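You operate a simulated robot arm through the tools that you are given. There is no shell and no other tool. Be economical: measure what you need, move in short steps, check, and stop when the job is done.

The job below is to be done with a simulated robot arm. You get a single attempt, and the scene is never put back.

Task
Wrap the blue gem in the lined paper and file it.
Fine: gem in the hollow, inner fold over first, then the outer fold; the shut paper lies in the filing tray.

It is judged by the outcome, as a careful person would: the job done as asked, and still so three seconds after it is handed in. It fails if anything else is knocked over, pushed out of place, dropped, spilled or broken. Flat cloth is picked up by pressing the open fingertips on it (5 to 10 N) and closing them slowly along it; thin cloth reads only 2 to 8 mm in the jaws.

Robot
A 6-joint arm with a two-finger parallel gripper, fixed in place. Base frame: the origin is at the foot of the arm, x ahead of it, y to its left, z up. Readings come in mm, rad, newtons and seconds.
With the tool pointing down near the work surface it reaches from about 320 to 700 mm from the base axis. Its first joint turns from -2.897 to 2.897 rad. Payload 4.1 kg.
Tool frame: the origin (TCP) lies between the finger pads and is the grasp point; the fingertips stand 23 mm ahead of it; z points along the fingers, y is the line along which they close. Largest opening 94 mm; finger width 38, thickness 10; the body of the gripper, 54 by 96 mm, starts 39 mm behind the TCP.
Orientation is told as [roll, pitch, yaw] about the base's x, y, z axes, in that order, counted from this pose: with the fingers straight down and closing along the base's y, the tool's x points along the base's -x, its y along +y and its z along -z.

Tools
- The arm moves only by the tool send_rows. Its argument "plan" is a list of rows, each a list of 7 numbers: the turn, a rotation vector about the base's x, y, z in rad, then the shift along the base's x, y, z in mm, then the closure, from 0 (fully open) to 1 (shut). In form: [[rx, ry, rz, tx, ty, tz, gripper], ...]. A call has 1 to 8 rows; each row is the pose to reach, as a shift and turn from the pose commanded when the call began. Each row takes 0.2 s and may step no farther than 50 mm and 0.15 rad from the row before; otherwise, or with a gripper value out of range, the whole call is refused. A pose out of reach is approached as far as the arm can. The call stops where the force on the tool passes 90 N (or 10 N more than at its start, if that is more) or the arm is blocked; 0.2 s more then pass. The fingers move at their own pace (about 45 mm/s each) and stop on an object; they squeeze with about 35 N. The grip force told is the motor's: it shows also when the fingers shut on nothing. Time passes only in rows, and 0.2 s behind the last, so rows that repeat a pose let the fingers close. The reply holds the time, the measured pose of the TCP, the force on the tool along the base axes, the opening and the grip force, in the units named above and with some noise.
- Cameras (640 x 400 px; columns grow to the right, rows downward): "scene" is fixed at [232.7, -643.8, 1337.9]; the picture's right is [1.00, -0.04, 0.00], its down [-0.03, -0.85, -0.52] and it looks along [0.02, 0.52, -0.85] (base axes); focal length 214 px, centre (320, 200). "wrist" rides on the gripper at [-39, 0, -44] in the tool frame; the picture's right is [0.00, -1.00, 0.00], its down [0.97, 0.00, -0.24] and it looks along [0.24, 0.00, 0.97] (tool axes); focal length 218 px, centre (320, 200). There is no depth. A picture from a camera that has moved, and an enlarged one, comes with that camera's place and axes in the base frame and with its lens. The place of the scene camera against the robot may be out by one fixed shift of up to 25 mm in any direction.
- camera(camera): a new picture of that camera. It takes no simulated time.
- raise_lower(by): slides the trunk up (or, below 0, down) by that many mm; the arm rides with it, the base frame stays. It gives what a move gives, with no picture.
- enlarge(camera, box): a new picture of the part [left, top, right, bottom] of that camera's present view, enlarged. It takes no simulated time.
- close_job(): hands the job in; it is judged then, once.

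Go step by step. Nothing tells you positions but the pictures and the camera data: compare them with the known pose of the tool, close in by small moves and look again before you grip or let go. The budget is 120 turns and 64 pictures, counting those below and the enlarged ones. Unless the task says otherwise, let go and move clear before handing in, and close with one line.

The tools are called after "Request:" as name(argument=value, ...) on one line, values as JSON. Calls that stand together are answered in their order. send_rows: Moves the arm, as the interface text tells. Its arguments: {"type":"object","properties":{"plan":{"type":"array","items":{"type":"array","items":{"type":"number"}}}},"required":["plan"]} The other tools are called the same way: raise_lower (by) slides the trunk up or down; camera (camera) takes a picture; enlarge (camera, box) takes an enlarged picture of a part of a camera's view; close_job () hands the job in.

At the start:

```text
clock: 0.0
eef_pos: [242.5, -310.8, 1028.5]
tcp_rot: [0.001, 0.0, 0.0]
force: [-0.1, -0.8, 0.4]
opening: 93.7
gripper_force: 0.0
trunk travel left (down, up): [-450.0, 140.0]
```

scene: 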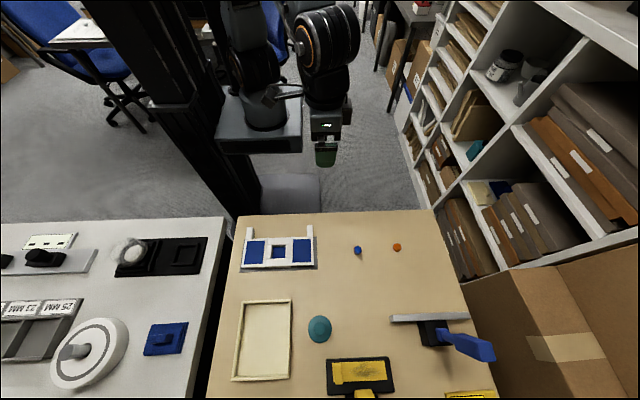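
wrist: 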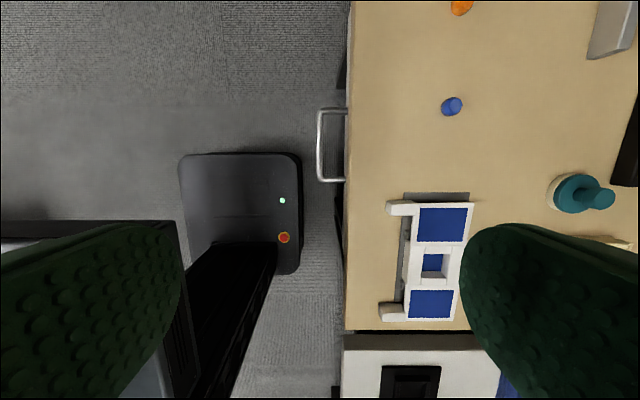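

I see a paper with white folds and blue panels, a blue gem, an orange gem, a tray, and assorted tools. I'll enlarge the view for detail.

Request:
enlarge(camera="scene", box=[220, 200, 420, 325])

Request:
enlarge(camera="wrist", box=[340, 60, 600, 340])

Request:
enlarge(camera="scene", box=[200, 280, 500, 400])

```text
3.20 times, centred on (320, 262) of scene
camera zoom: at [232.7, -643.8, 1337.9], right [1.0, -0.04, 0.0], down [-0.03, -0.85, -0.52], along [0.02, 0.52, -0.85], focal length 686 px, centre (320, 0)
```

zoom: 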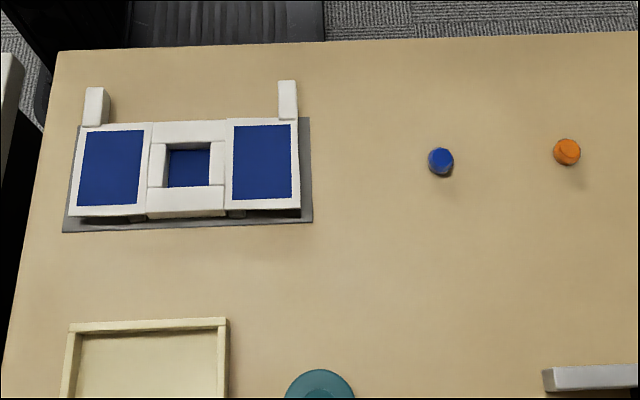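

```text
1.43 times, centred on (470, 200) of wrist
camera zoom: at [280.9, -311.2, 1071.2], right [0.0, -1.0, 0.0], down [-0.97, 0.0, 0.24], along [-0.24, 0.0, -0.97], focal length 312 px, centre (106, 200)
```

zoom: 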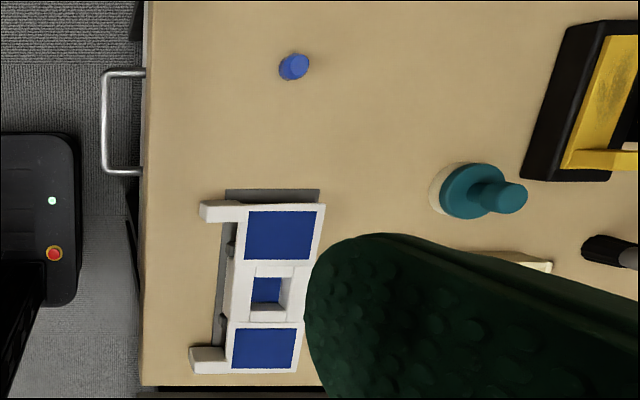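

```text
2.13 times, centred on (350, 340) of scene
camera zoom: at [232.7, -643.8, 1337.9], right [1.0, -0.04, 0.0], down [-0.03, -0.85, -0.52], along [0.02, 0.52, -0.85], focal length 458 px, centre (256, -99)
```

zoom: 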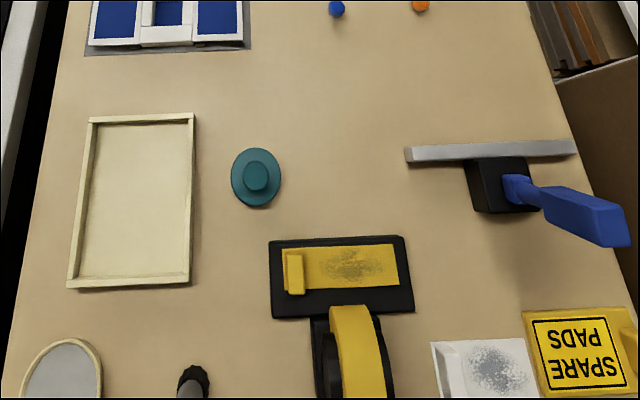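

Paper centre is about (119,-472), gem about (326,-468). I'll move the wrist camera over the paper for a closer look.

Request:
send_rows(plan=[[0, 0, 0, -20, -30, -12, 0], [0, 0, 0, -45, -65, -30, 0], [0, 0, 0, -70, -100, -45, 0], [0, 0, 0, -95, -135, -60, 0], [0, 0, 0, -110, -161, -70, 0], [0, 0, 0, -110, -161, -70, 0]])

Request:
camera(camera="wrist")

```text
clock: 1.4
eef_pos: [131.3, -470.8, 958.2]
tcp_rot: [0.001, 0.001, 0.0]
force: [0.0, -0.7, 1.1]
opening: 94.0
gripper_force: 0.0
trunk travel left (down, up): [-450.0, 140.0]
```

```text
58 pictures are left
camera wrist: at [169.7, -471.6, 1001.5], right [0.0, -1.0, 0.0], down [-0.97, 0.0, 0.24], along [-0.24, 0.0, -0.97], focal length 218 px, centre (320, 200)
```

wrist: 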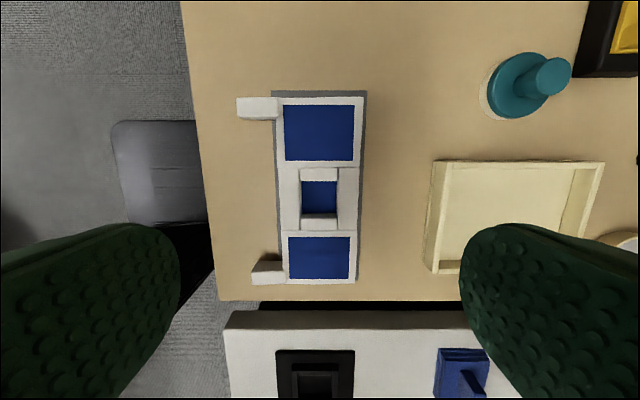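

Request:
enlarge(camera="wrist", box=[220, 80, 400, 300])

Request:
enlarge(camera="scene", box=[235, 215, 325, 275])

```text
1.82 times, centred on (310, 190) of wrist
camera zoom: at [169.7, -471.6, 1001.5], right [0.0, -1.0, 0.0], down [-0.97, 0.0, 0.24], along [-0.24, 0.0, -0.97], focal length 397 px, centre (338, 218)
```

zoom: 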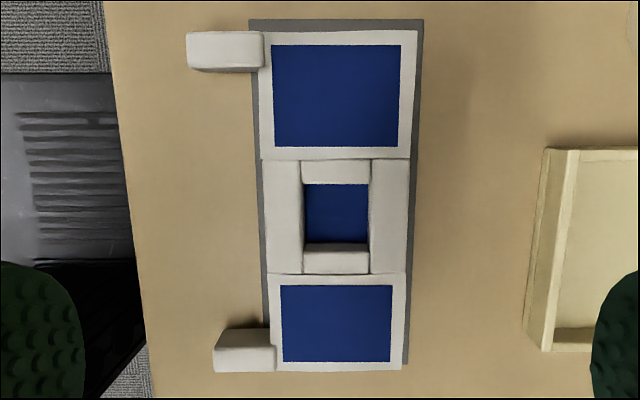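

```text
6.67 times, centred on (280, 245) of scene
camera zoom: at [232.7, -643.8, 1337.9], right [1.0, -0.04, 0.0], down [-0.03, -0.85, -0.52], along [0.02, 0.52, -0.85], focal length 1430 px, centre (587, -100)
```

zoom: 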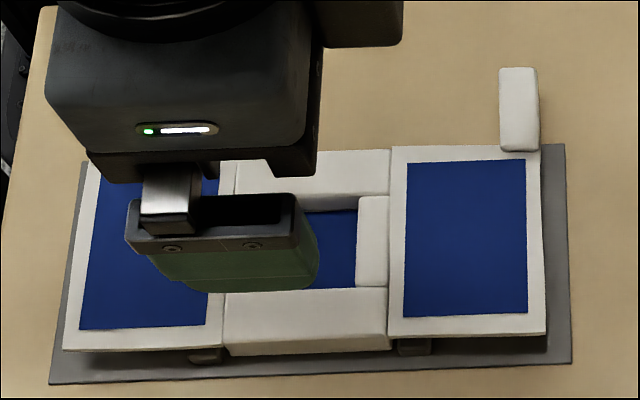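

Both folds look alike from above, so I'll take an oblique look from the robot side to see hinge heights and which is inner.

Request:
send_rows(plan=[[-0.15, 0, 0, 0, 20, 0, 0], [-0.3, 0, 0, 0, 40, -10, 0], [-0.45, 0, 0, 0, 60, -20, 0], [-0.6, 0, 0, 0, 80, -36, 0], [-0.75, 0, 0, -3, 100, -53, 0], [-0.75, 0, 0, -3, 100, -53, 0]])

Request:
camera(camera="wrist")

```text
clock: 2.8
eef_pos: [120.3, -376.2, 908.5]
tcp_rot: [-0.701, 0.036, -0.034]
force: [0.4, -0.5, 0.0]
opening: 93.9
gripper_force: 0.0
out of reach, approached as far as the arm can: row 4, 5, 6
trunk travel left (down, up): [-450.0, 140.0]
```

```text
55 pictures are left
camera wrist: at [161.1, -349.1, 939.5], right [0.0, -0.76, 0.64], down [-0.96, 0.19, 0.22], along [-0.29, -0.62, -0.73], focal length 218 px, centre (320, 200)
```

wrist: 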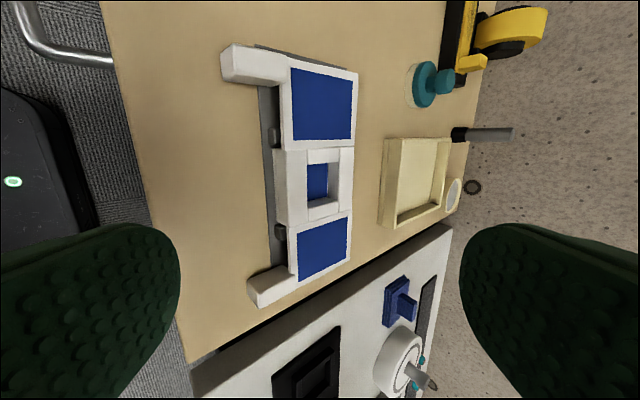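

Request:
enlarge(camera="wrist", box=[210, 30, 380, 180])

Request:
enlarge(camera="wrist", box=[230, 180, 400, 330])

```text
2.67 times, centred on (295, 105) of wrist
camera zoom: at [161.1, -349.1, 939.5], right [0.0, -0.76, 0.64], down [-0.96, 0.19, 0.22], along [-0.29, -0.62, -0.73], focal length 582 px, centre (387, 453)
```

zoom: 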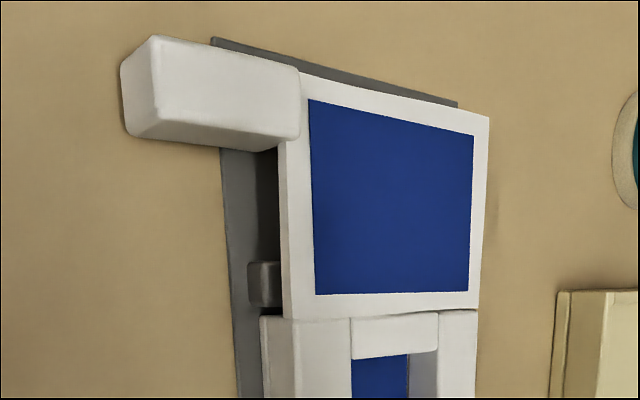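

```text
2.67 times, centred on (315, 255) of wrist
camera zoom: at [161.1, -349.1, 939.5], right [0.0, -0.76, 0.64], down [-0.96, 0.19, 0.22], along [-0.29, -0.62, -0.73], focal length 582 px, centre (333, 53)
```

zoom: 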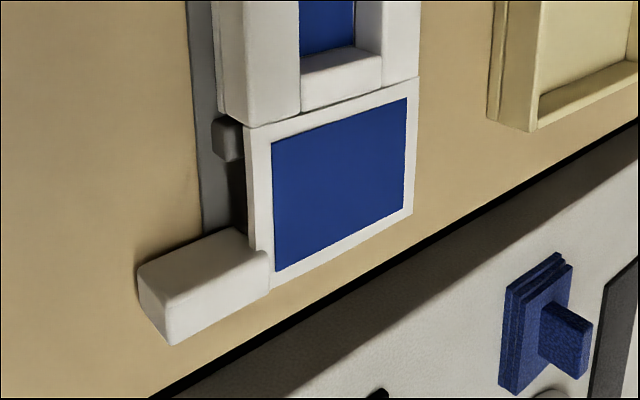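

Leaf tops are both at z≈802. I'll zoom the scene camera on the front edge to find a difference between the hinges.

Request:
enlarge(camera="scene", box=[239, 245, 281, 271])

Request:
enlarge(camera="scene", box=[279, 245, 321, 271])

Request:
enlarge(camera="wrist", box=[255, 120, 365, 240])

```text
15.24 times, centred on (260, 258) of scene
camera zoom: at [232.7, -643.8, 1337.9], right [1.0, -0.04, 0.0], down [-0.03, -0.85, -0.52], along [0.02, 0.52, -0.85], focal length 3268 px, centre (1234, -684)
```

zoom: 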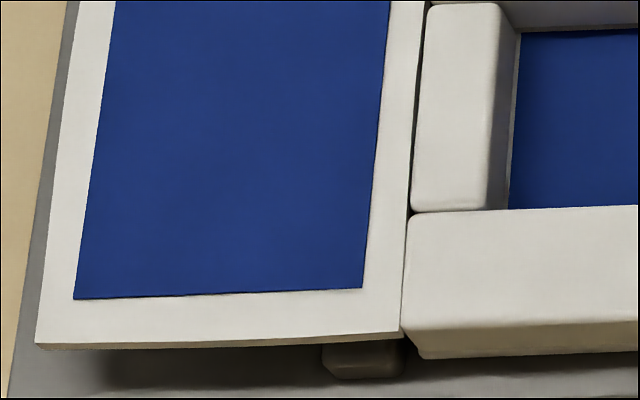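

```text
15.24 times, centred on (300, 258) of scene
camera zoom: at [232.7, -643.8, 1337.9], right [1.0, -0.04, 0.0], down [-0.03, -0.85, -0.52], along [0.02, 0.52, -0.85], focal length 3268 px, centre (625, -684)
```

zoom: 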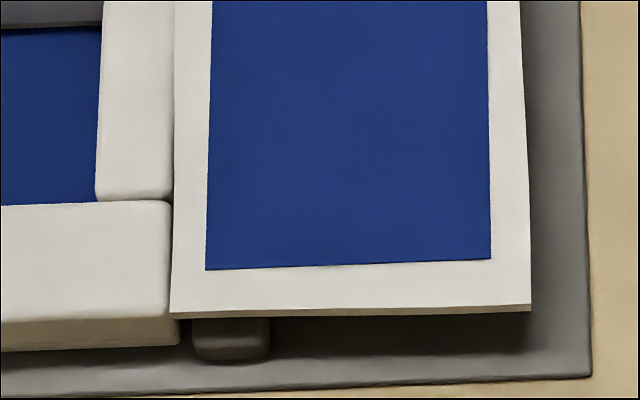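

```text
3.33 times, centred on (310, 180) of wrist
camera zoom: at [161.1, -349.1, 939.5], right [0.0, -0.76, 0.64], down [-0.96, 0.19, 0.22], along [-0.29, -0.62, -0.73], focal length 728 px, centre (353, 267)
```

zoom: 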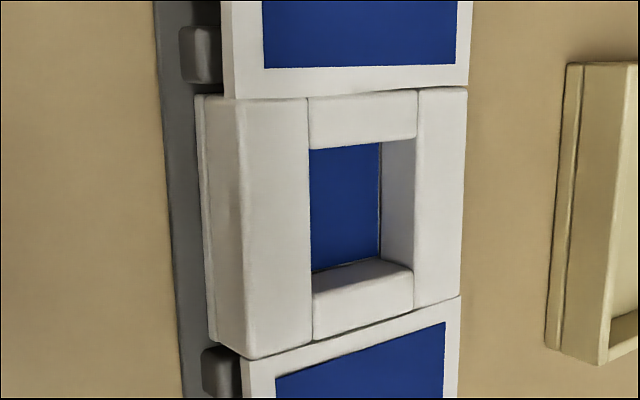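

The right (+x) leaf's edge sits above the centre block while the left (-x) one sits at or below its top. So the left leaf is the inner fold and the right is the outer. Next I'll go back to vertical and look at the blue gem.

Request:
send_rows(plan=[[0.15, 0, 0, 30, 0, 10, 0], [0.3, 0, 0, 70, -20, 20, 0], [0.45, 0, 0, 110, -40, 20, 0], [0.6, 0, 0, 150, -60, 20, 0], [0.75, 0, 0, 180, -80, 0, 0], [0.75, 0, 0, 203, -93, -20, 0], [0.75, 0, 0, 203, -93, -20, 0]])

Request:
camera(camera="wrist")

```text
clock: 4.4
eef_pos: [324.1, -471.8, 888.2]
tcp_rot: [0.05, 0.047, 0.007]
force: [0.6, 0.4, -0.5]
opening: 94.3
gripper_force: 0.1
trunk travel left (down, up): [-450.0, 140.0]
```

```text
49 pictures are left
camera wrist: at [365.8, -474.1, 929.0], right [0.01, -1.0, -0.05], down [-0.96, -0.02, 0.29], along [-0.29, 0.05, -0.96], focal length 218 px, centre (320, 200)
```

wrist: 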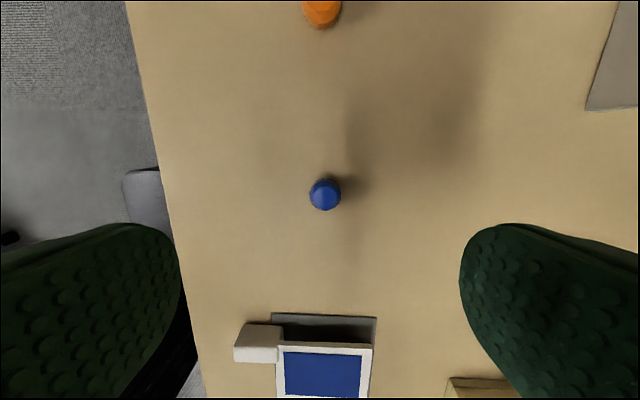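

Gem at about (327,-470). I'll straighten the tool and descend part way, then check.

Request:
send_rows(plan=[[-0.05, -0.047, -0.007, 3, 1, -20, 0], [-0.05, -0.047, -0.007, 3, 2, -45, 0], [-0.05, -0.047, -0.007, 3, 2, -50, 0.3], [-0.05, -0.047, -0.007, 3, 2, -50, 0.4]])

Request:
camera(camera="wrist")

Request:
enlarge(camera="scene", box=[325, 225, 395, 270])

```text
clock: 5.4
eef_pos: [326.9, -468.5, 837.2]
tcp_rot: [-0.003, 0.002, -0.001]
force: [1.2, 0.3, 0.1]
opening: 56.3
gripper_force: 0.2
trunk travel left (down, up): [-450.0, 140.0]
```

```text
48 pictures are left
camera wrist: at [366.6, -468.5, 881.0], right [0.0, -1.0, 0.0], down [-0.97, 0.0, 0.24], along [-0.24, 0.0, -0.97], focal length 218 px, centre (320, 200)
```

wrist: 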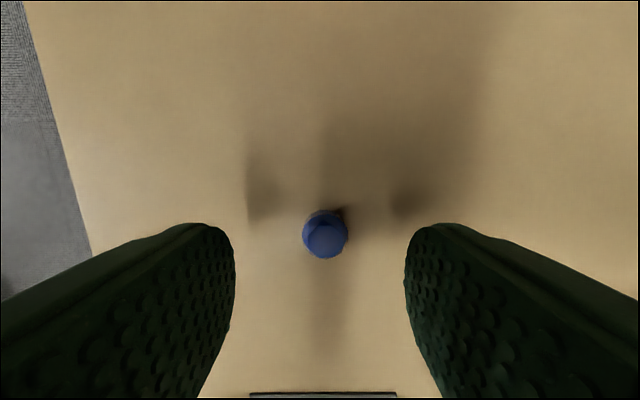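

```text
8.89 times, centred on (360, 248) of scene
camera zoom: at [232.7, -643.8, 1337.9], right [1.0, -0.04, 0.0], down [-0.03, -0.85, -0.52], along [0.02, 0.52, -0.85], focal length 1906 px, centre (-36, -222)
```

zoom: 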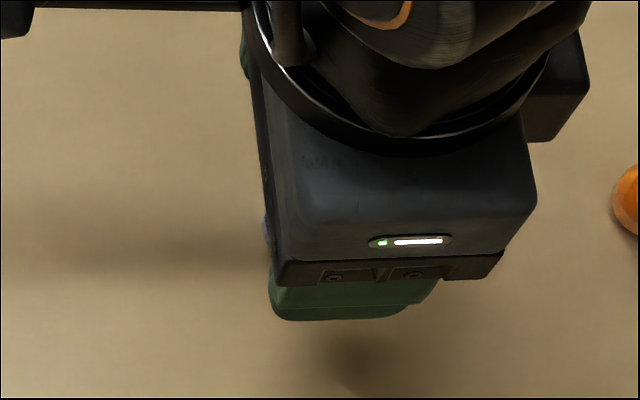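

Gem centre is about (328,-470.8). I'll descend to TCP z≈810 and close.

Request:
send_rows(plan=[[0, 0, 0, 1, -2.3, -15, 0.4], [0, 0, 0, 1, -2.3, -27, 0.4], [0, 0, 0, 1, -2.3, -27, 0.7], [0, 0, 0, 1, -2.3, -27, 0.9], [0, 0, 0, 1, -2.3, -27, 0.9]])

Request:
camera(camera="wrist")

```text
clock: 6.6
eef_pos: [327.9, -469.8, 811.6]
tcp_rot: [-0.002, 0.001, -0.001]
force: [-1.1, -0.2, -0.8]
opening: 19.5
gripper_force: 35.3
trunk travel left (down, up): [-450.0, 140.0]
```

```text
46 pictures are left
camera wrist: at [367.1, -470.4, 854.5], right [0.0, -1.0, 0.0], down [-0.97, 0.0, 0.24], along [-0.24, 0.0, -0.97], focal length 218 px, centre (320, 200)
```

wrist: 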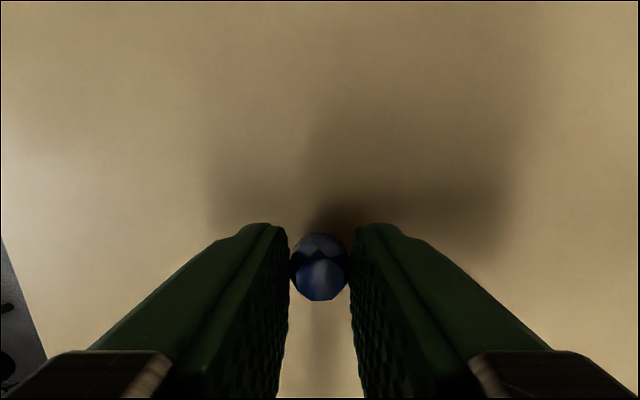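

Gem gripped (19.5 mm). I'll lift and carry it above the hollow.

Request:
send_rows(plan=[[0, 0, 0, 0, 0, 40, 0.9], [0, 0, 0, -20, 0, 70, 0.9], [0, 0, 0, -65, -1, 70, 0.9], [0, 0, 0, -110, -2, 70, 0.9], [0, 0, 0, -155, -2, 70, 0.9], [0, 0, 0, -195, -2, 70, 0.9], [0, 0, 0, -207, -2, 60, 0.9], [0, 0, 0, -207, -2, 60, 0.9]])

Request:
camera(camera="wrist")

```text
clock: 8.4
eef_pos: [120.8, -474.0, 872.3]
tcp_rot: [-0.002, 0.001, -0.001]
force: [0.2, -0.7, -0.2]
opening: 19.2
gripper_force: 35.2
trunk travel left (down, up): [-450.0, 140.0]
```

```text
45 pictures are left
camera wrist: at [160.2, -473.2, 914.4], right [0.0, -1.0, 0.0], down [-0.97, 0.0, 0.24], along [-0.24, 0.0, -0.97], focal length 218 px, centre (320, 200)
```

wrist: 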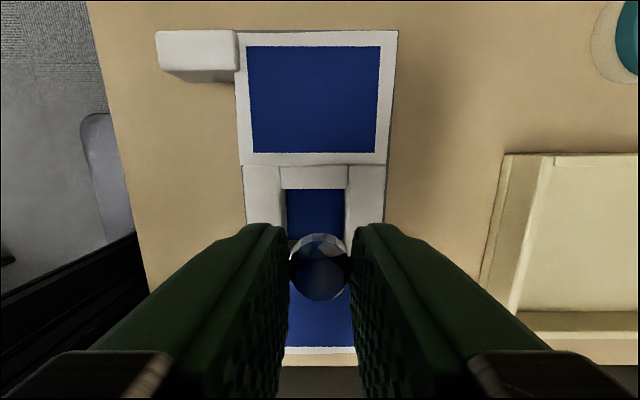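

Hollow centre is about (120,-470). I'll shift 3 mm in y and lower so the tips are just above the rim.

Request:
send_rows(plan=[[0, 0, 0, -0.5, 3, -20, 0.9], [0, 0, 0, -0.5, 3, -38, 0.9], [0, 0, 0, -0.5, 3, -43, 0.9], [0, 0, 0, -0.5, 3, -43, 0.9]])

Request:
camera(camera="wrist")

Request:
enlarge(camera="scene", box=[235, 215, 325, 275])

```text
clock: 9.4
eef_pos: [120.7, -470.0, 828.6]
tcp_rot: [-0.001, 0.0, -0.001]
force: [0.6, -0.1, -0.5]
opening: 19.2
gripper_force: 35.3
trunk travel left (down, up): [-450.0, 140.0]
```

```text
44 pictures are left
camera wrist: at [159.6, -469.1, 871.7], right [0.0, -1.0, 0.0], down [-0.97, 0.0, 0.24], along [-0.24, 0.0, -0.97], focal length 218 px, centre (320, 200)
```

wrist: 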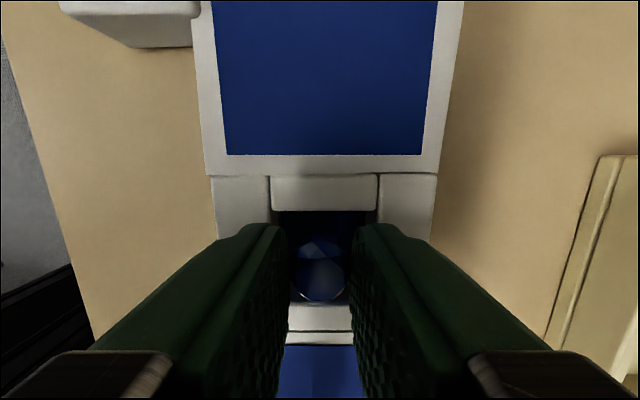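

```text
6.67 times, centred on (280, 245) of scene
camera zoom: at [232.7, -643.8, 1337.9], right [1.0, -0.04, 0.0], down [-0.03, -0.85, -0.52], along [0.02, 0.52, -0.85], focal length 1430 px, centre (587, -100)
```

zoom: 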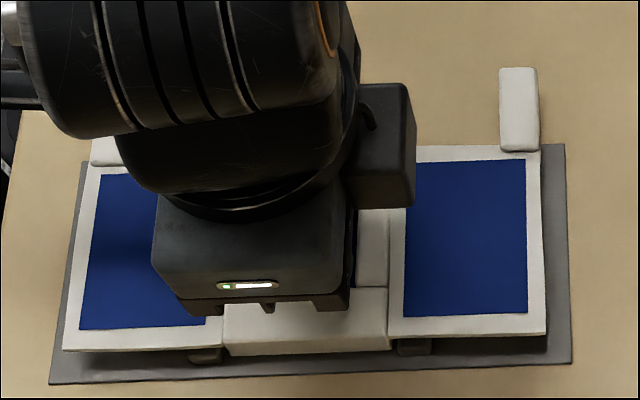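

Gem is over the hollow and centred within 2 mm. Releasing gently.

Request:
send_rows(plan=[[0, 0, 0, 0, -1, -1, 0.7], [0, 0, 0, 0, -1, -1, 0.6], [0, 0, 0, 0, -1, -1, 0.5], [0, 0, 0, 0, -1, 30, 0.5], [0, 0, 0, 0, -1, 60, 0.5], [0, 0, 0, 0, -1, 60, 0.5]])

Request:
camera(camera="wrist")

```text
clock: 10.8
eef_pos: [123.0, -470.8, 889.2]
tcp_rot: [0.001, 0.001, -0.002]
force: [0.1, 0.0, -0.3]
opening: 46.8
gripper_force: 0.0
trunk travel left (down, up): [-450.0, 140.0]
```

```text
42 pictures are left
camera wrist: at [160.8, -470.5, 931.9], right [0.0, -1.0, 0.0], down [-0.97, 0.0, 0.24], along [-0.24, 0.0, -0.97], focal length 218 px, centre (320, 200)
```

wrist: 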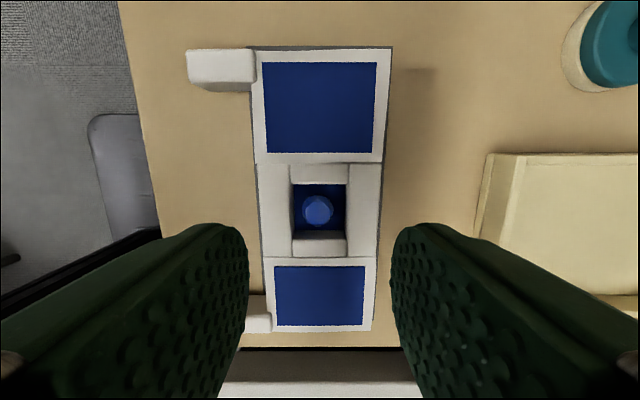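

The gem sits in the hollow. Next is the inner (left) leaf: I'll yaw the tool -90° so the fingers close along x, and go above the left tab.

Request:
send_rows(plan=[[0, 0, -0.15, -10, 10, 0, 0.5], [0, 0, -0.3, -20, 20, 0, 0.5], [0, 0, -0.45, -30, 30, 0, 0.5], [0, 0, -0.6, -40, 40, 0, 0.5], [0, 0, -0.75, -50, 45, 0, 0.5], [0, 0, -0.9, -60, 50, 0, 0.5], [0, 0, -1.05, -70, 52, 0, 0.5], [0, 0, -1.2, -80, 52, 0, 0.5]])

Request:
send_rows(plan=[[0, 0, -0.15, 0, 0, 0, 0.5], [0, 0, -0.3, 0, 0, 0, 0.5], [0, 0, -0.371, 0, 0, 0, 0.5], [0, 0, -0.371, 0, 0, 0, 0.5]])

Request:
camera(camera="wrist")

```text
clock: 12.6
eef_pos: [40.5, -418.5, 888.4]
tcp_rot: [0.0, 0.002, -1.204]
force: [-0.3, 0.6, 0.0]
opening: 46.9
gripper_force: 0.0
trunk travel left (down, up): [-450.0, 140.0]
```

```text
clock: 13.6
eef_pos: [41.6, -419.4, 887.9]
tcp_rot: [-0.001, 0.003, -1.573]
force: [-0.1, -0.3, -0.3]
opening: 47.3
gripper_force: 0.1
trunk travel left (down, up): [-450.0, 140.0]
```

```text
41 pictures are left
camera wrist: at [41.1, -458.2, 931.2], right [-1.0, 0.0, 0.0], down [0.0, 0.97, 0.24], along [0.0, 0.24, -0.97], focal length 218 px, centre (320, 200)
```

wrist: 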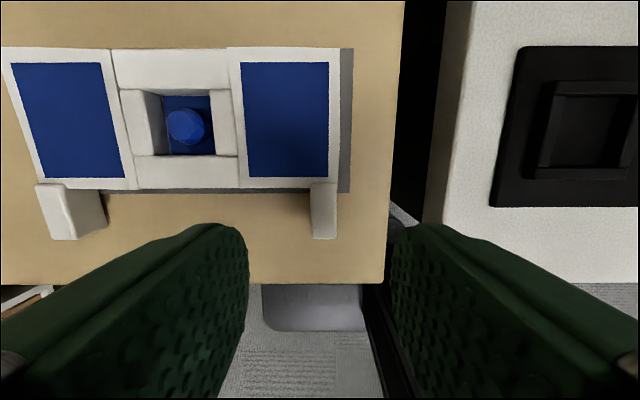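

Left tab is centred at about (38.8,-419) and 15 mm wide. I'll descend with the fingers straddling it, keeping y at about -408 to clear the leaf and plate.

Request:
send_rows(plan=[[0, 0, 0, -2.5, 11, -25, 0.5], [0, 0, 0, -2.5, 11, -50, 0.5], [0, 0, 0, -2.5, 11, -65, 0.55], [0, 0, 0, -2.5, 11, -76, 0.55], [0, 0, 0, -2.5, 11, -76, 0.55]])

Request:
camera(camera="wrist")

```text
clock: 14.8
eef_pos: [39.7, -407.5, 812.5]
tcp_rot: [-0.001, 0.001, -1.573]
force: [0.1, -0.7, 0.1]
opening: 42.6
gripper_force: 0.0
trunk travel left (down, up): [-450.0, 140.0]
```

```text
40 pictures are left
camera wrist: at [38.5, -446.2, 855.7], right [-1.0, 0.0, 0.0], down [0.0, 0.97, 0.24], along [0.0, 0.24, -0.97], focal length 218 px, centre (320, 200)
```

wrist: 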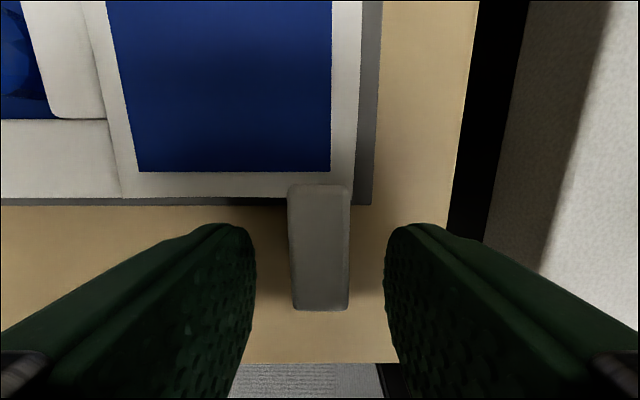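

Aligned. Closing on the tab.

Request:
send_rows(plan=[[0, 0, 0, 0, 0, 0, 0.75], [0, 0, 0, 0, 0, 0, 0.9], [0, 0, 0, 0, 0, 0, 0.95], [0, 0, 0, 0, 0, 0, 0.95]])

```text
clock: 15.8
eef_pos: [39.7, -407.2, 812.0]
tcp_rot: [-0.002, 0.002, -1.572]
force: [-0.3, 0.3, -0.4]
opening: 14.2
gripper_force: 34.7
trunk travel left (down, up): [-450.0, 140.0]
```

Gripped (14.2 mm). Rotating the leaf about its hinge line (x≈88, z≈800), in small increments.

Request:
send_rows(plan=[[0, 0.075, 0, 1, 0, 3.65, 0.95], [0, 0.15, 0, 2.35, 0, 7.23, 0.95], [0, 0.3, 0, 5.75, 0, 14.03, 0.95], [0, 0.45, 0, 10.13, 0, 20.25, 0.95], [0, 0.45, 0, 10.13, 0, 20.25, 0.95]])

Request:
camera(camera="wrist")

```text
clock: 17.0
eef_pos: [50.0, -406.8, 833.5]
tcp_rot: [-0.453, 0.0, -1.574]
force: [-0.9, -1.3, 7.4]
opening: 13.9
gripper_force: 34.8
trunk travel left (down, up): [-450.0, 140.0]
```

```text
39 pictures are left
camera wrist: at [67.9, -446.4, 871.9], right [-0.9, 0.0, 0.44], down [0.11, 0.97, 0.22], along [-0.43, 0.24, -0.87], focal length 218 px, centre (320, 200)
```

wrist: 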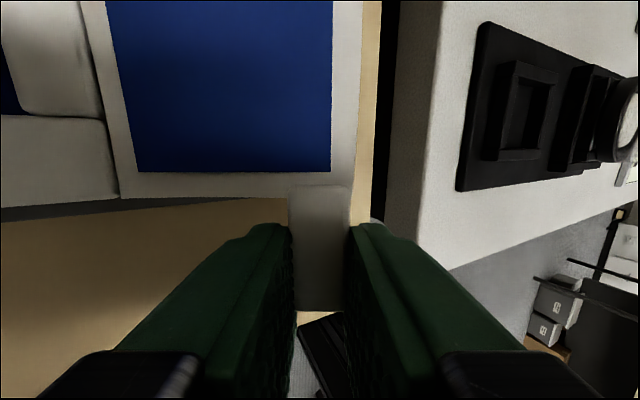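

The leaf follows the tool with low force. Continuing the arc to 1.2 rad.

Request:
send_rows(plan=[[0, 0.15, 0, 5.26, 0, 5.49, 0.95], [0, 0.3, 0, 11.28, 0, 10.13, 0.95], [0, 0.45, 0, 17.93, 0, 13.83, 0.95], [0, 0.6, 0, 25.05, 0, 16.48, 0.95], [0, 0.75, 0, 32.49, 0, 18.05, 0.95], [0, 0.75, 0, 32.49, 0, 18.05, 0.95]])

Request:
camera(camera="wrist")

Request:
camera(camera="scene")

```text
clock: 18.4
eef_pos: [80.1, -406.9, 853.1]
tcp_rot: [-1.205, -0.006, -1.571]
force: [-6.5, 1.1, 30.9]
opening: 14.3
gripper_force: 34.9
trunk travel left (down, up): [-450.0, 140.0]
```

```text
38 pictures are left
camera wrist: at [121.3, -446.0, 867.7], right [-0.36, 0.01, 0.93], down [0.23, 0.97, 0.08], along [-0.91, 0.24, -0.35], focal length 218 px, centre (320, 200)
```

wrist: 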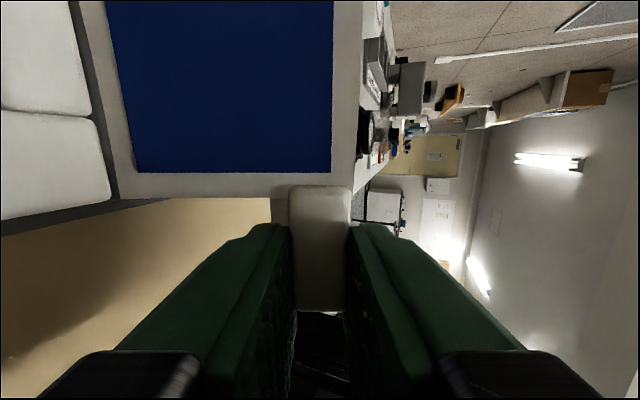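

```text
37 pictures are left
```

scene: 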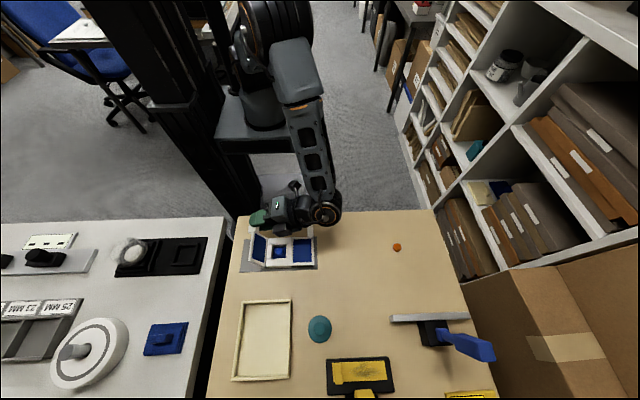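

The leaf stands at about 69°, with some downward load because my arc was slightly low. I'll correct height and carry the tab over centre by translating, letting it pivot in the pads.

Request:
send_rows(plan=[[0, 0, 0, 0, 0, 3.5, 0.95], [0, 0, 0, 5, 0, 5.5, 0.95], [0, 0, 0, 10, 0, 7, 0.95], [0, 0, 0, 15, 0, 8, 0.95], [0, 0, 0, 20, 0, 8.5, 0.95], [0, 0, 0, 20, 0, 8.5, 0.95]])

Request:
camera(camera="wrist")

```text
clock: 19.8
eef_pos: [101.2, -407.0, 859.6]
tcp_rot: [-1.202, -0.002, -1.572]
force: [-11.4, 4.1, 9.1]
opening: 18.0
gripper_force: 34.8
trunk travel left (down, up): [-450.0, 140.0]
```

```text
36 pictures are left
camera wrist: at [141.7, -446.4, 874.6], right [-0.36, 0.0, 0.93], down [0.23, 0.97, 0.09], along [-0.9, 0.24, -0.35], focal length 218 px, centre (320, 200)
```

wrist: 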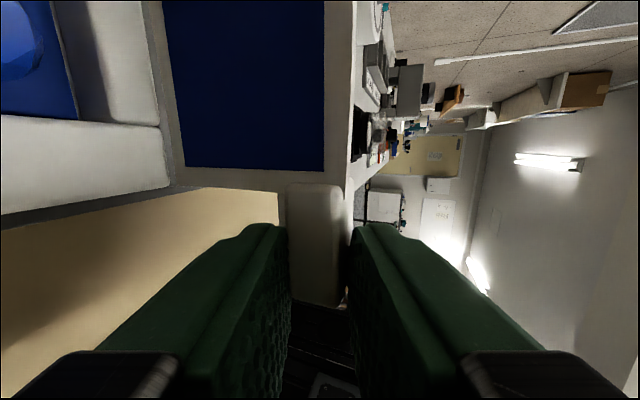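

It pivots as planned, and the leaf is near vertical. Continuing over centre.

Request:
send_rows(plan=[[0, 0, 0, 5, 0, 0, 0.95], [0, 0, 0, 10, 0, -0.5, 0.95], [0, 0, 0, 15, 0, -1.5, 0.95], [0, 0, 0, 20, 0, -3, 0.95], [0, 0, 0, 20, 0, -3, 0.95]])

Request:
camera(camera="wrist")

Request:
enlarge(camera="scene", box=[220, 190, 355, 280])

```text
clock: 21.0
eef_pos: [122.3, -406.3, 859.6]
tcp_rot: [-1.209, -0.007, -1.572]
force: [3.1, 0.6, 42.5]
opening: 20.1
gripper_force: 34.7
trunk travel left (down, up): [-450.0, 140.0]
```

```text
35 pictures are left
camera wrist: at [162.2, -445.1, 874.6], right [-0.36, 0.01, 0.93], down [0.23, 0.97, 0.08], along [-0.91, 0.24, -0.35], focal length 218 px, centre (320, 200)
```

wrist: 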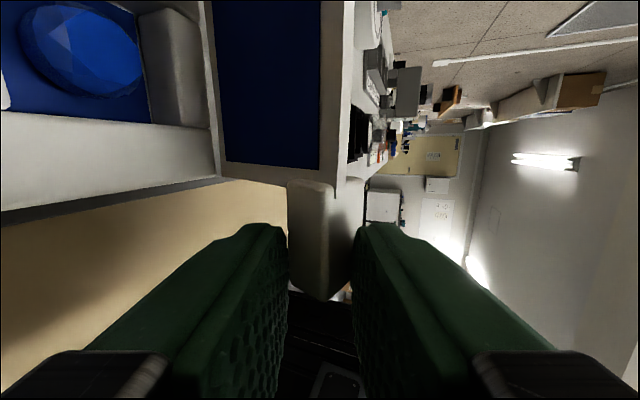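

```text
4.44 times, centred on (288, 235) of scene
camera zoom: at [232.7, -643.8, 1337.9], right [1.0, -0.04, 0.0], down [-0.03, -0.85, -0.52], along [0.02, 0.52, -0.85], focal length 953 px, centre (464, 44)
```

zoom: 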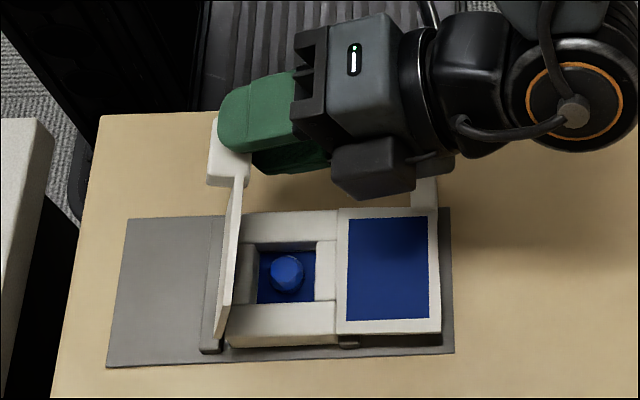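

The leaf is past vertical (about 110°). I'll relieve the load, open slightly, and slide out along +y so it falls shut.

Request:
send_rows(plan=[[0, 0, 0, 0, 0, 3.5, 0.95], [0, 0, 0, 0, 0, 3.5, 0.7], [0, 0, 0, 0, 0, 3.5, 0.55], [0, 0, 0, 0, 12, 3.5, 0.55], [0, 0, 0, 0, 25, 3.5, 0.55], [0, 0, 0, 0, 40, 3.5, 0.55], [0, 0, 0, 0, 40, 3.5, 0.55]])

Request:
enlarge(camera="scene", box=[220, 190, 355, 280])

```text
clock: 22.6
eef_pos: [120.6, -366.7, 858.4]
tcp_rot: [-1.203, -0.001, -1.574]
force: [1.1, 0.0, -0.2]
opening: 42.3
gripper_force: 0.1
trunk travel left (down, up): [-450.0, 140.0]
```

```text
4.44 times, centred on (288, 235) of scene
camera zoom: at [232.7, -643.8, 1337.9], right [1.0, -0.04, 0.0], down [-0.03, -0.85, -0.52], along [0.02, 0.52, -0.85], focal length 953 px, centre (464, 44)
```

zoom: 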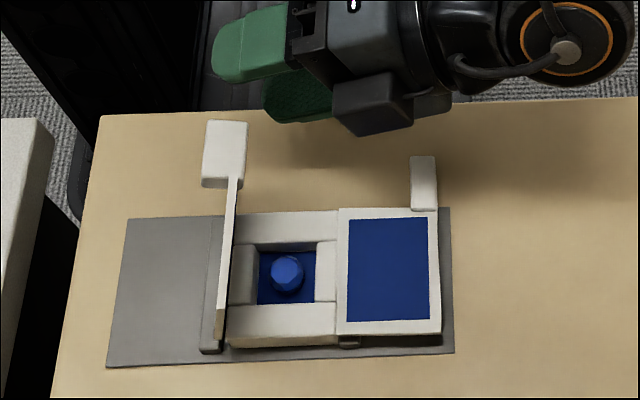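

The hinge holds the leaf upright, so it has friction. I'll straighten the tool, get behind it on the -x side and push it over.

Request:
send_rows(plan=[[0, -0.15, 0, 0, 0, 25, 0.6], [0, -0.3, 0, -10, 0, 50, 0.7], [0, -0.45, 0, -25, 0, 70, 0.8], [0, -0.6, 0, -40, 0, 80, 0.9], [0, -0.75, 0, -55, -10, 80, 1], [0, -0.9, 0, -65, -20, 80, 1], [0, -1.05, 0, -80, -30, 80, 1], [0, -1.2, 0, -90, -40, 80, 1]])

Request:
send_rows(plan=[[0, 0, 0, 5, -30, 0, 1], [0, 0, 0, 10, -63, -20, 1], [0, 0, 0, 10, -63, -50, 1], [0, 0, 0, 10, -63, -72, 1], [0, 0, 0, 10, -63, -72, 1]])

Request:
camera(camera="scene")

```text
clock: 24.4
eef_pos: [31.3, -406.6, 940.6]
tcp_rot: [0.0, 0.001, -1.574]
force: [0.3, 0.3, -0.1]
opening: 0.0
gripper_force: 35.0
trunk travel left (down, up): [-450.0, 140.0]
```

```text
clock: 25.6
eef_pos: [41.0, -469.4, 867.5]
tcp_rot: [-0.002, 0.001, -1.572]
force: [-0.3, 0.2, 0.5]
opening: 0.3
gripper_force: 34.9
trunk travel left (down, up): [-450.0, 140.0]
```

```text
32 pictures are left
```

scene: 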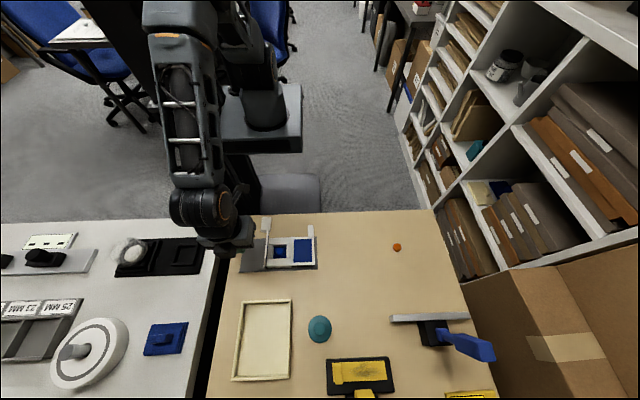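

Ready behind the upright leaf. Pushing +x and then down in an arc.

Request:
send_rows(plan=[[0, 0, 0, 20, 0, 0, 1], [0, 0, 0, 35, 0, 0, 1], [0, 0, 0, 48, 0, 0, 1], [0, 0, 0, 60, 0, -1, 1], [0, 0, 0, 72, 0, -4, 1], [0, 0, 0, 82, 0, -10, 1], [0, 0, 0, 90, 0, -17, 1], [0, 0, 0, 90, 0, -17, 1]])

Request:
enlarge(camera="scene", box=[220, 190, 355, 280])

```text
clock: 27.4
eef_pos: [130.5, -468.4, 850.5]
tcp_rot: [-0.002, -0.001, -1.571]
force: [0.8, -0.1, 0.3]
opening: 0.1
gripper_force: 35.1
trunk travel left (down, up): [-450.0, 140.0]
```

```text
4.44 times, centred on (288, 235) of scene
camera zoom: at [232.7, -643.8, 1337.9], right [1.0, -0.04, 0.0], down [-0.03, -0.85, -0.52], along [0.02, 0.52, -0.85], focal length 953 px, centre (464, 44)
```

zoom: 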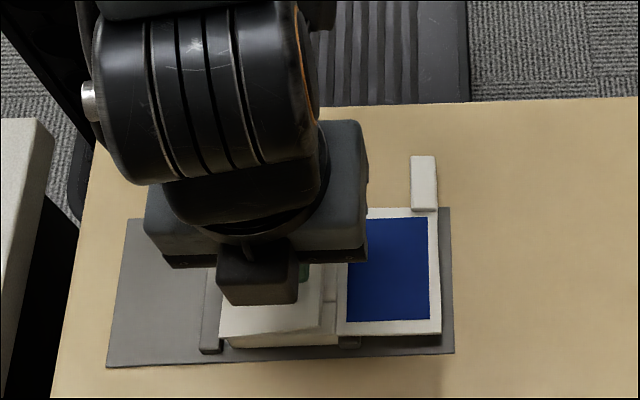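

The inner leaf has fallen nearly shut. Pressing down lightly.

Request:
send_rows(plan=[[0, 0, 0, 0, 0, -8, 1], [0, 0, 0, 0, 0, -14, 1], [0, 0, 0, 0, 0, -17, 1], [0, 0, 0, 0, 0, -19, 1], [0, 0, 0, 0, 0, -19, 1]])

```text
clock: 28.6
eef_pos: [129.6, -469.7, 832.2]
tcp_rot: [-0.002, 0.004, -1.574]
force: [0.1, 0.4, 0.0]
opening: 0.0
gripper_force: 35.0
trunk travel left (down, up): [-450.0, 140.0]
```

Request:
send_rows(plan=[[0, 0, 0, 0, 0, -2, 1], [0, 0, 0, 0, 0, -3, 1], [0, 0, 0, 0, 0, -4, 1], [0, 0, 0, 0, 0, -4, 1]])

Request:
enlarge(camera="scene", box=[240, 230, 330, 275])

```text
clock: 29.6
eef_pos: [130.4, -470.3, 830.4]
tcp_rot: [-0.001, -0.007, -1.573]
force: [-1.5, 6.6, 46.3]
opening: 0.0
gripper_force: 35.3
trunk travel left (down, up): [-450.0, 140.0]
```

```text
7.11 times, centred on (285, 252) of scene
camera zoom: at [232.7, -643.8, 1337.9], right [1.0, -0.04, 0.0], down [-0.03, -0.85, -0.52], along [0.02, 0.52, -0.85], focal length 1525 px, centre (569, -173)
```

zoom: 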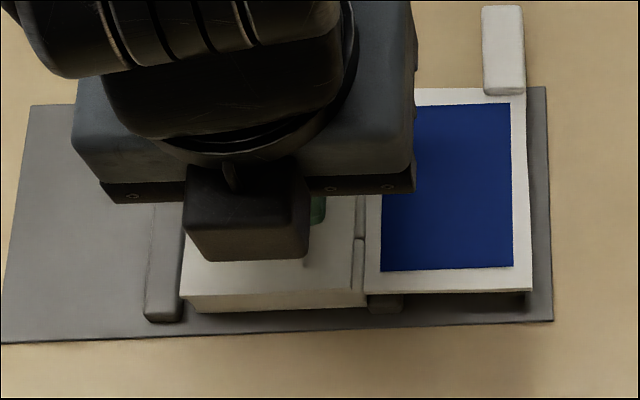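

The inner leaf is flat on the block (contact at tip z≈807). Raising and moving above the right tab, with the fingers opened.

Request:
send_rows(plan=[[0, 0, 0, 0, 0, 25, 1], [0, 0, 0, 10, 5, 55, 0.8], [0, 0, 0, 40, 25, 60, 0.6], [0, 0, 0, 72, 50, 60, 0.5], [0, 0, 0, 72, 50, 60, 0.5], [0, 0, 0, 72, 50, 60, 0.5]])

Request:
camera(camera="wrist")

```text
clock: 31.0
eef_pos: [203.2, -418.8, 887.0]
tcp_rot: [-0.002, 0.003, -1.572]
force: [0.1, 0.4, -0.1]
opening: 46.8
gripper_force: 0.0
trunk travel left (down, up): [-450.0, 140.0]
```

```text
29 pictures are left
camera wrist: at [203.9, -458.5, 930.8], right [-1.0, 0.0, 0.0], down [0.0, 0.97, 0.24], along [0.0, 0.24, -0.97], focal length 218 px, centre (320, 200)
```

wrist: 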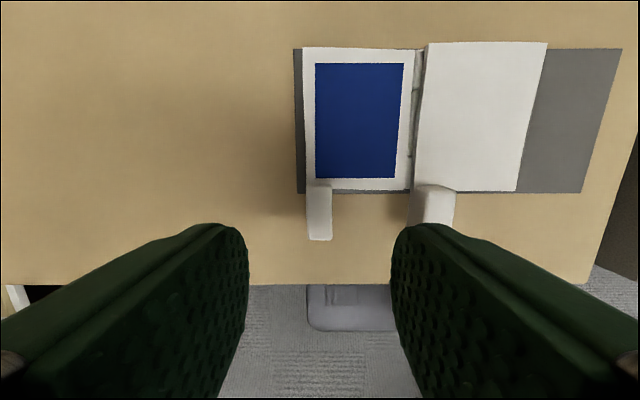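

The inner leaf is flat. The right tab centre is x≈204; descending to straddle and grip it.

Request:
send_rows(plan=[[0, 0, 0, 0.5, 11, -25, 0.5], [0, 0, 0, 0.5, 11, -50, 0.55], [0, 0, 0, 0.5, 11, -65, 0.55], [0, 0, 0, 0.5, 11, -75, 0.55], [0, 0, 0, 0.5, 11, -75, 0.75], [0, 0, 0, 0.5, 11, -75, 0.95], [0, 0, 0, 0.5, 11, -75, 0.95]])

Request:
camera(camera="wrist")

```text
clock: 32.6
eef_pos: [204.8, -410.3, 810.5]
tcp_rot: [0.0, 0.001, -1.572]
force: [-2.1, -0.7, -0.1]
opening: 14.2
gripper_force: 35.2
trunk travel left (down, up): [-450.0, 140.0]
```

```text
28 pictures are left
camera wrist: at [203.9, -449.1, 854.4], right [-1.0, 0.0, 0.0], down [0.0, 0.97, 0.24], along [0.0, 0.24, -0.97], focal length 218 px, centre (320, 200)
```

wrist: 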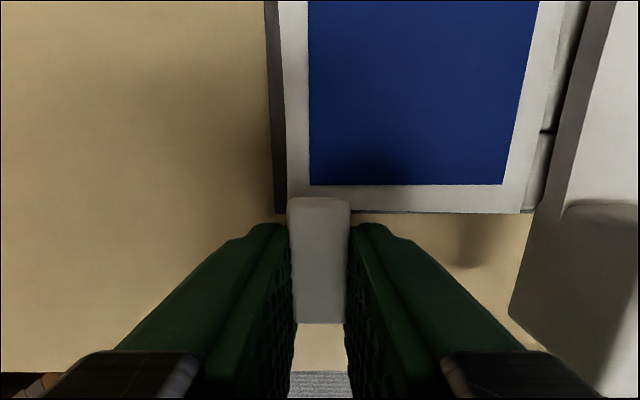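

Gripped (14.2 mm). Mirrored arc about the right hinge (x≈151, z≈806).

Request:
send_rows(plan=[[0, -0.15, 0, -1.35, 0, 7.9, 0.95], [0, -0.3, 0, -3.9, 0, 15.6, 0.95], [0, -0.45, 0, -7.5, 0, 22.8, 0.95], [0, -0.6, 0, -12.2, 0, 29.3, 0.95], [0, -0.6, 0, -12.2, 0, 29.3, 0.95]])

```text
clock: 33.8
eef_pos: [190.4, -409.5, 842.8]
tcp_rot: [0.598, 0.003, -1.571]
force: [-2.2, -0.5, 0.1]
opening: 14.3
gripper_force: 35.1
trunk travel left (down, up): [-450.0, 140.0]
```

Low force; continuing to 1.2 rad.

Request:
send_rows(plan=[[0, -0.15, 0, -6, 0, 6.3, 0.95], [0, -0.3, 0, -12.5, 0, 11.5, 0.95], [0, -0.45, 0, -19.5, 0, 15.8, 0.95], [0, -0.6, 0, -27, 0, 19, 0.95], [0, -0.6, 0, -27, 0, 19, 0.95]])

Request:
camera(camera="wrist")

```text
clock: 35.0
eef_pos: [163.1, -410.1, 861.3]
tcp_rot: [1.199, 0.0, -1.571]
force: [1.0, -0.4, 0.2]
opening: 14.1
gripper_force: 34.3
trunk travel left (down, up): [-450.0, 140.0]
```

```text
27 pictures are left
camera wrist: at [122.7, -449.5, 876.0], right [-0.36, 0.0, -0.93], down [-0.22, 0.97, 0.09], along [0.9, 0.24, -0.35], focal length 218 px, centre (320, 200)
```

wrist: 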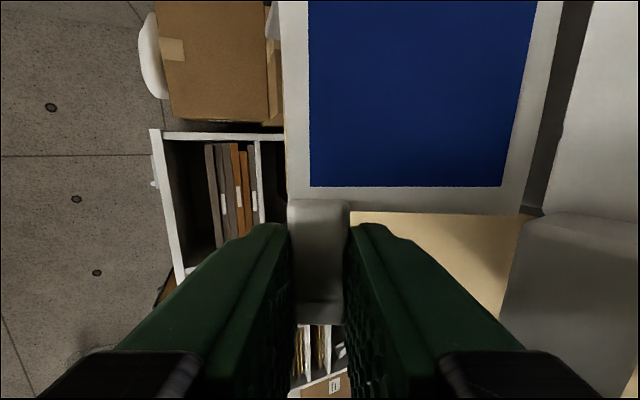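

Leaf at about 69° with no load. Carrying it over centre by translation.

Request:
send_rows(plan=[[0, 0, 0, -5, 0, 2, 0.95], [0, 0, 0, -10, 0, 3.5, 0.95], [0, 0, 0, -15, 0, 4.5, 0.95], [0, 0, 0, -20, 0, 5, 0.95], [0, 0, 0, -25, 0, 5.5, 0.95], [0, 0, 0, -30, 0, 5.5, 0.95], [0, 0, 0, -35, 0, 5, 0.95], [0, 0, 0, -35, 0, 5, 0.95]])

Request:
enlarge(camera="scene", box=[220, 190, 355, 280])

```text
clock: 36.8
eef_pos: [129.0, -410.0, 865.7]
tcp_rot: [1.198, 0.002, -1.572]
force: [7.9, 4.1, 0.9]
opening: 20.3
gripper_force: 35.1
trunk travel left (down, up): [-450.0, 140.0]
```

```text
4.44 times, centred on (288, 235) of scene
camera zoom: at [232.7, -643.8, 1337.9], right [1.0, -0.04, 0.0], down [-0.03, -0.85, -0.52], along [0.02, 0.52, -0.85], focal length 953 px, centre (464, 44)
```

zoom: 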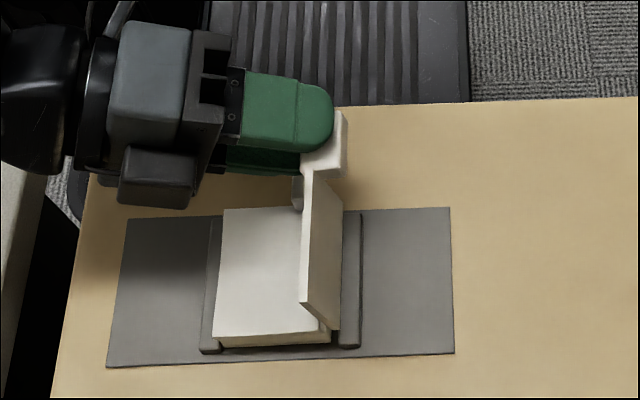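

Past vertical. Opening and sliding out along +y.

Request:
send_rows(plan=[[0, 0, 0, 0, 0, 0, 0.75], [0, 0, 0, 0, 0, 0, 0.65], [0, 0, 0, 0, 12, 0, 0.65], [0, 0, 0, 0, 25, 0, 0.65], [0, 0, 0, 0, 40, 0, 0.65], [0, 0, 0, 0, 40, 25, 0.65], [0, 0, 0, 0, 40, 60, 0.65]])

Request:
enlarge(camera="scene", box=[220, 190, 355, 280])

```text
clock: 38.4
eef_pos: [129.8, -368.0, 927.2]
tcp_rot: [1.197, 0.001, -1.57]
force: [0.0, -0.2, -1.3]
opening: 32.7
gripper_force: 0.2
trunk travel left (down, up): [-450.0, 140.0]
```

```text
4.44 times, centred on (288, 235) of scene
camera zoom: at [232.7, -643.8, 1337.9], right [1.0, -0.04, 0.0], down [-0.03, -0.85, -0.52], along [0.02, 0.52, -0.85], focal length 953 px, centre (464, 44)
```

zoom: 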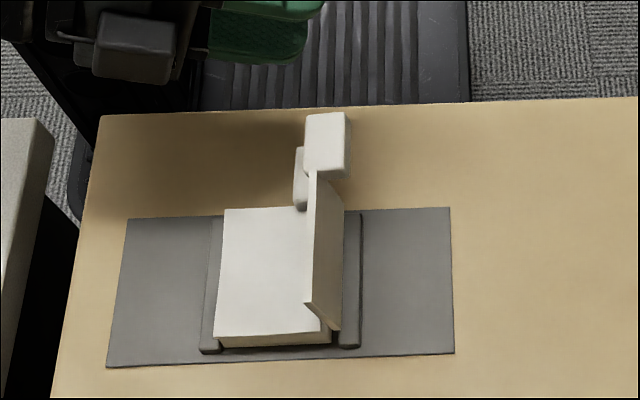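

Now straightening the tool and going to the +x side to push it down.

Request:
send_rows(plan=[[0, 0.15, 0, 10, 0, 10, 0.7], [0, 0.3, 0, 20, 0, 15, 0.8], [0, 0.45, 0, 32, 0, 15, 0.9], [0, 0.6, 0, 44, 0, 15, 1], [0, 0.75, 0, 56, -10, 15, 1], [0, 0.9, 0, 68, -20, 15, 1], [0, 1.05, 0, 74, -35, 15, 1], [0, 1.2, 0, 78, -50, 15, 1]])

Request:
send_rows(plan=[[0, 0, 0, 0, -30, -10, 1], [0, 0, 0, 0, -52, -40, 1], [0, 0, 0, 0, -52, -70, 1], [0, 0, 0, 0, -52, -70, 1]])

Request:
enlarge(camera="scene", box=[220, 190, 355, 280])

```text
clock: 40.2
eef_pos: [206.9, -419.9, 941.0]
tcp_rot: [-0.005, 0.0, -1.572]
force: [0.0, -0.3, 0.1]
opening: 0.3
gripper_force: 35.1
trunk travel left (down, up): [-450.0, 140.0]
```

```text
clock: 41.2
eef_pos: [207.1, -472.3, 870.4]
tcp_rot: [0.0, 0.001, -1.572]
force: [0.4, -0.4, 0.3]
opening: 0.2
gripper_force: 35.3
trunk travel left (down, up): [-450.0, 140.0]
```

```text
4.44 times, centred on (288, 235) of scene
camera zoom: at [232.7, -643.8, 1337.9], right [1.0, -0.04, 0.0], down [-0.03, -0.85, -0.52], along [0.02, 0.52, -0.85], focal length 953 px, centre (464, 44)
```

zoom: 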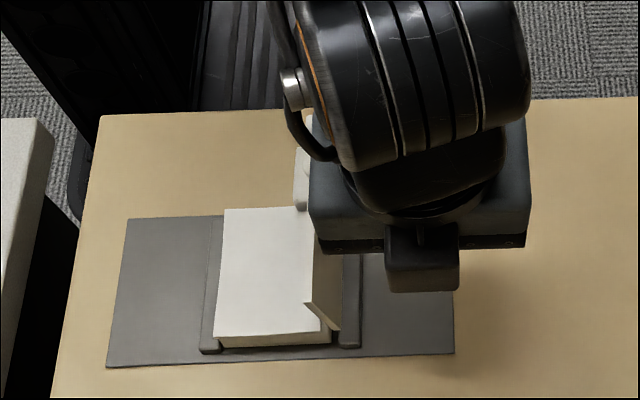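

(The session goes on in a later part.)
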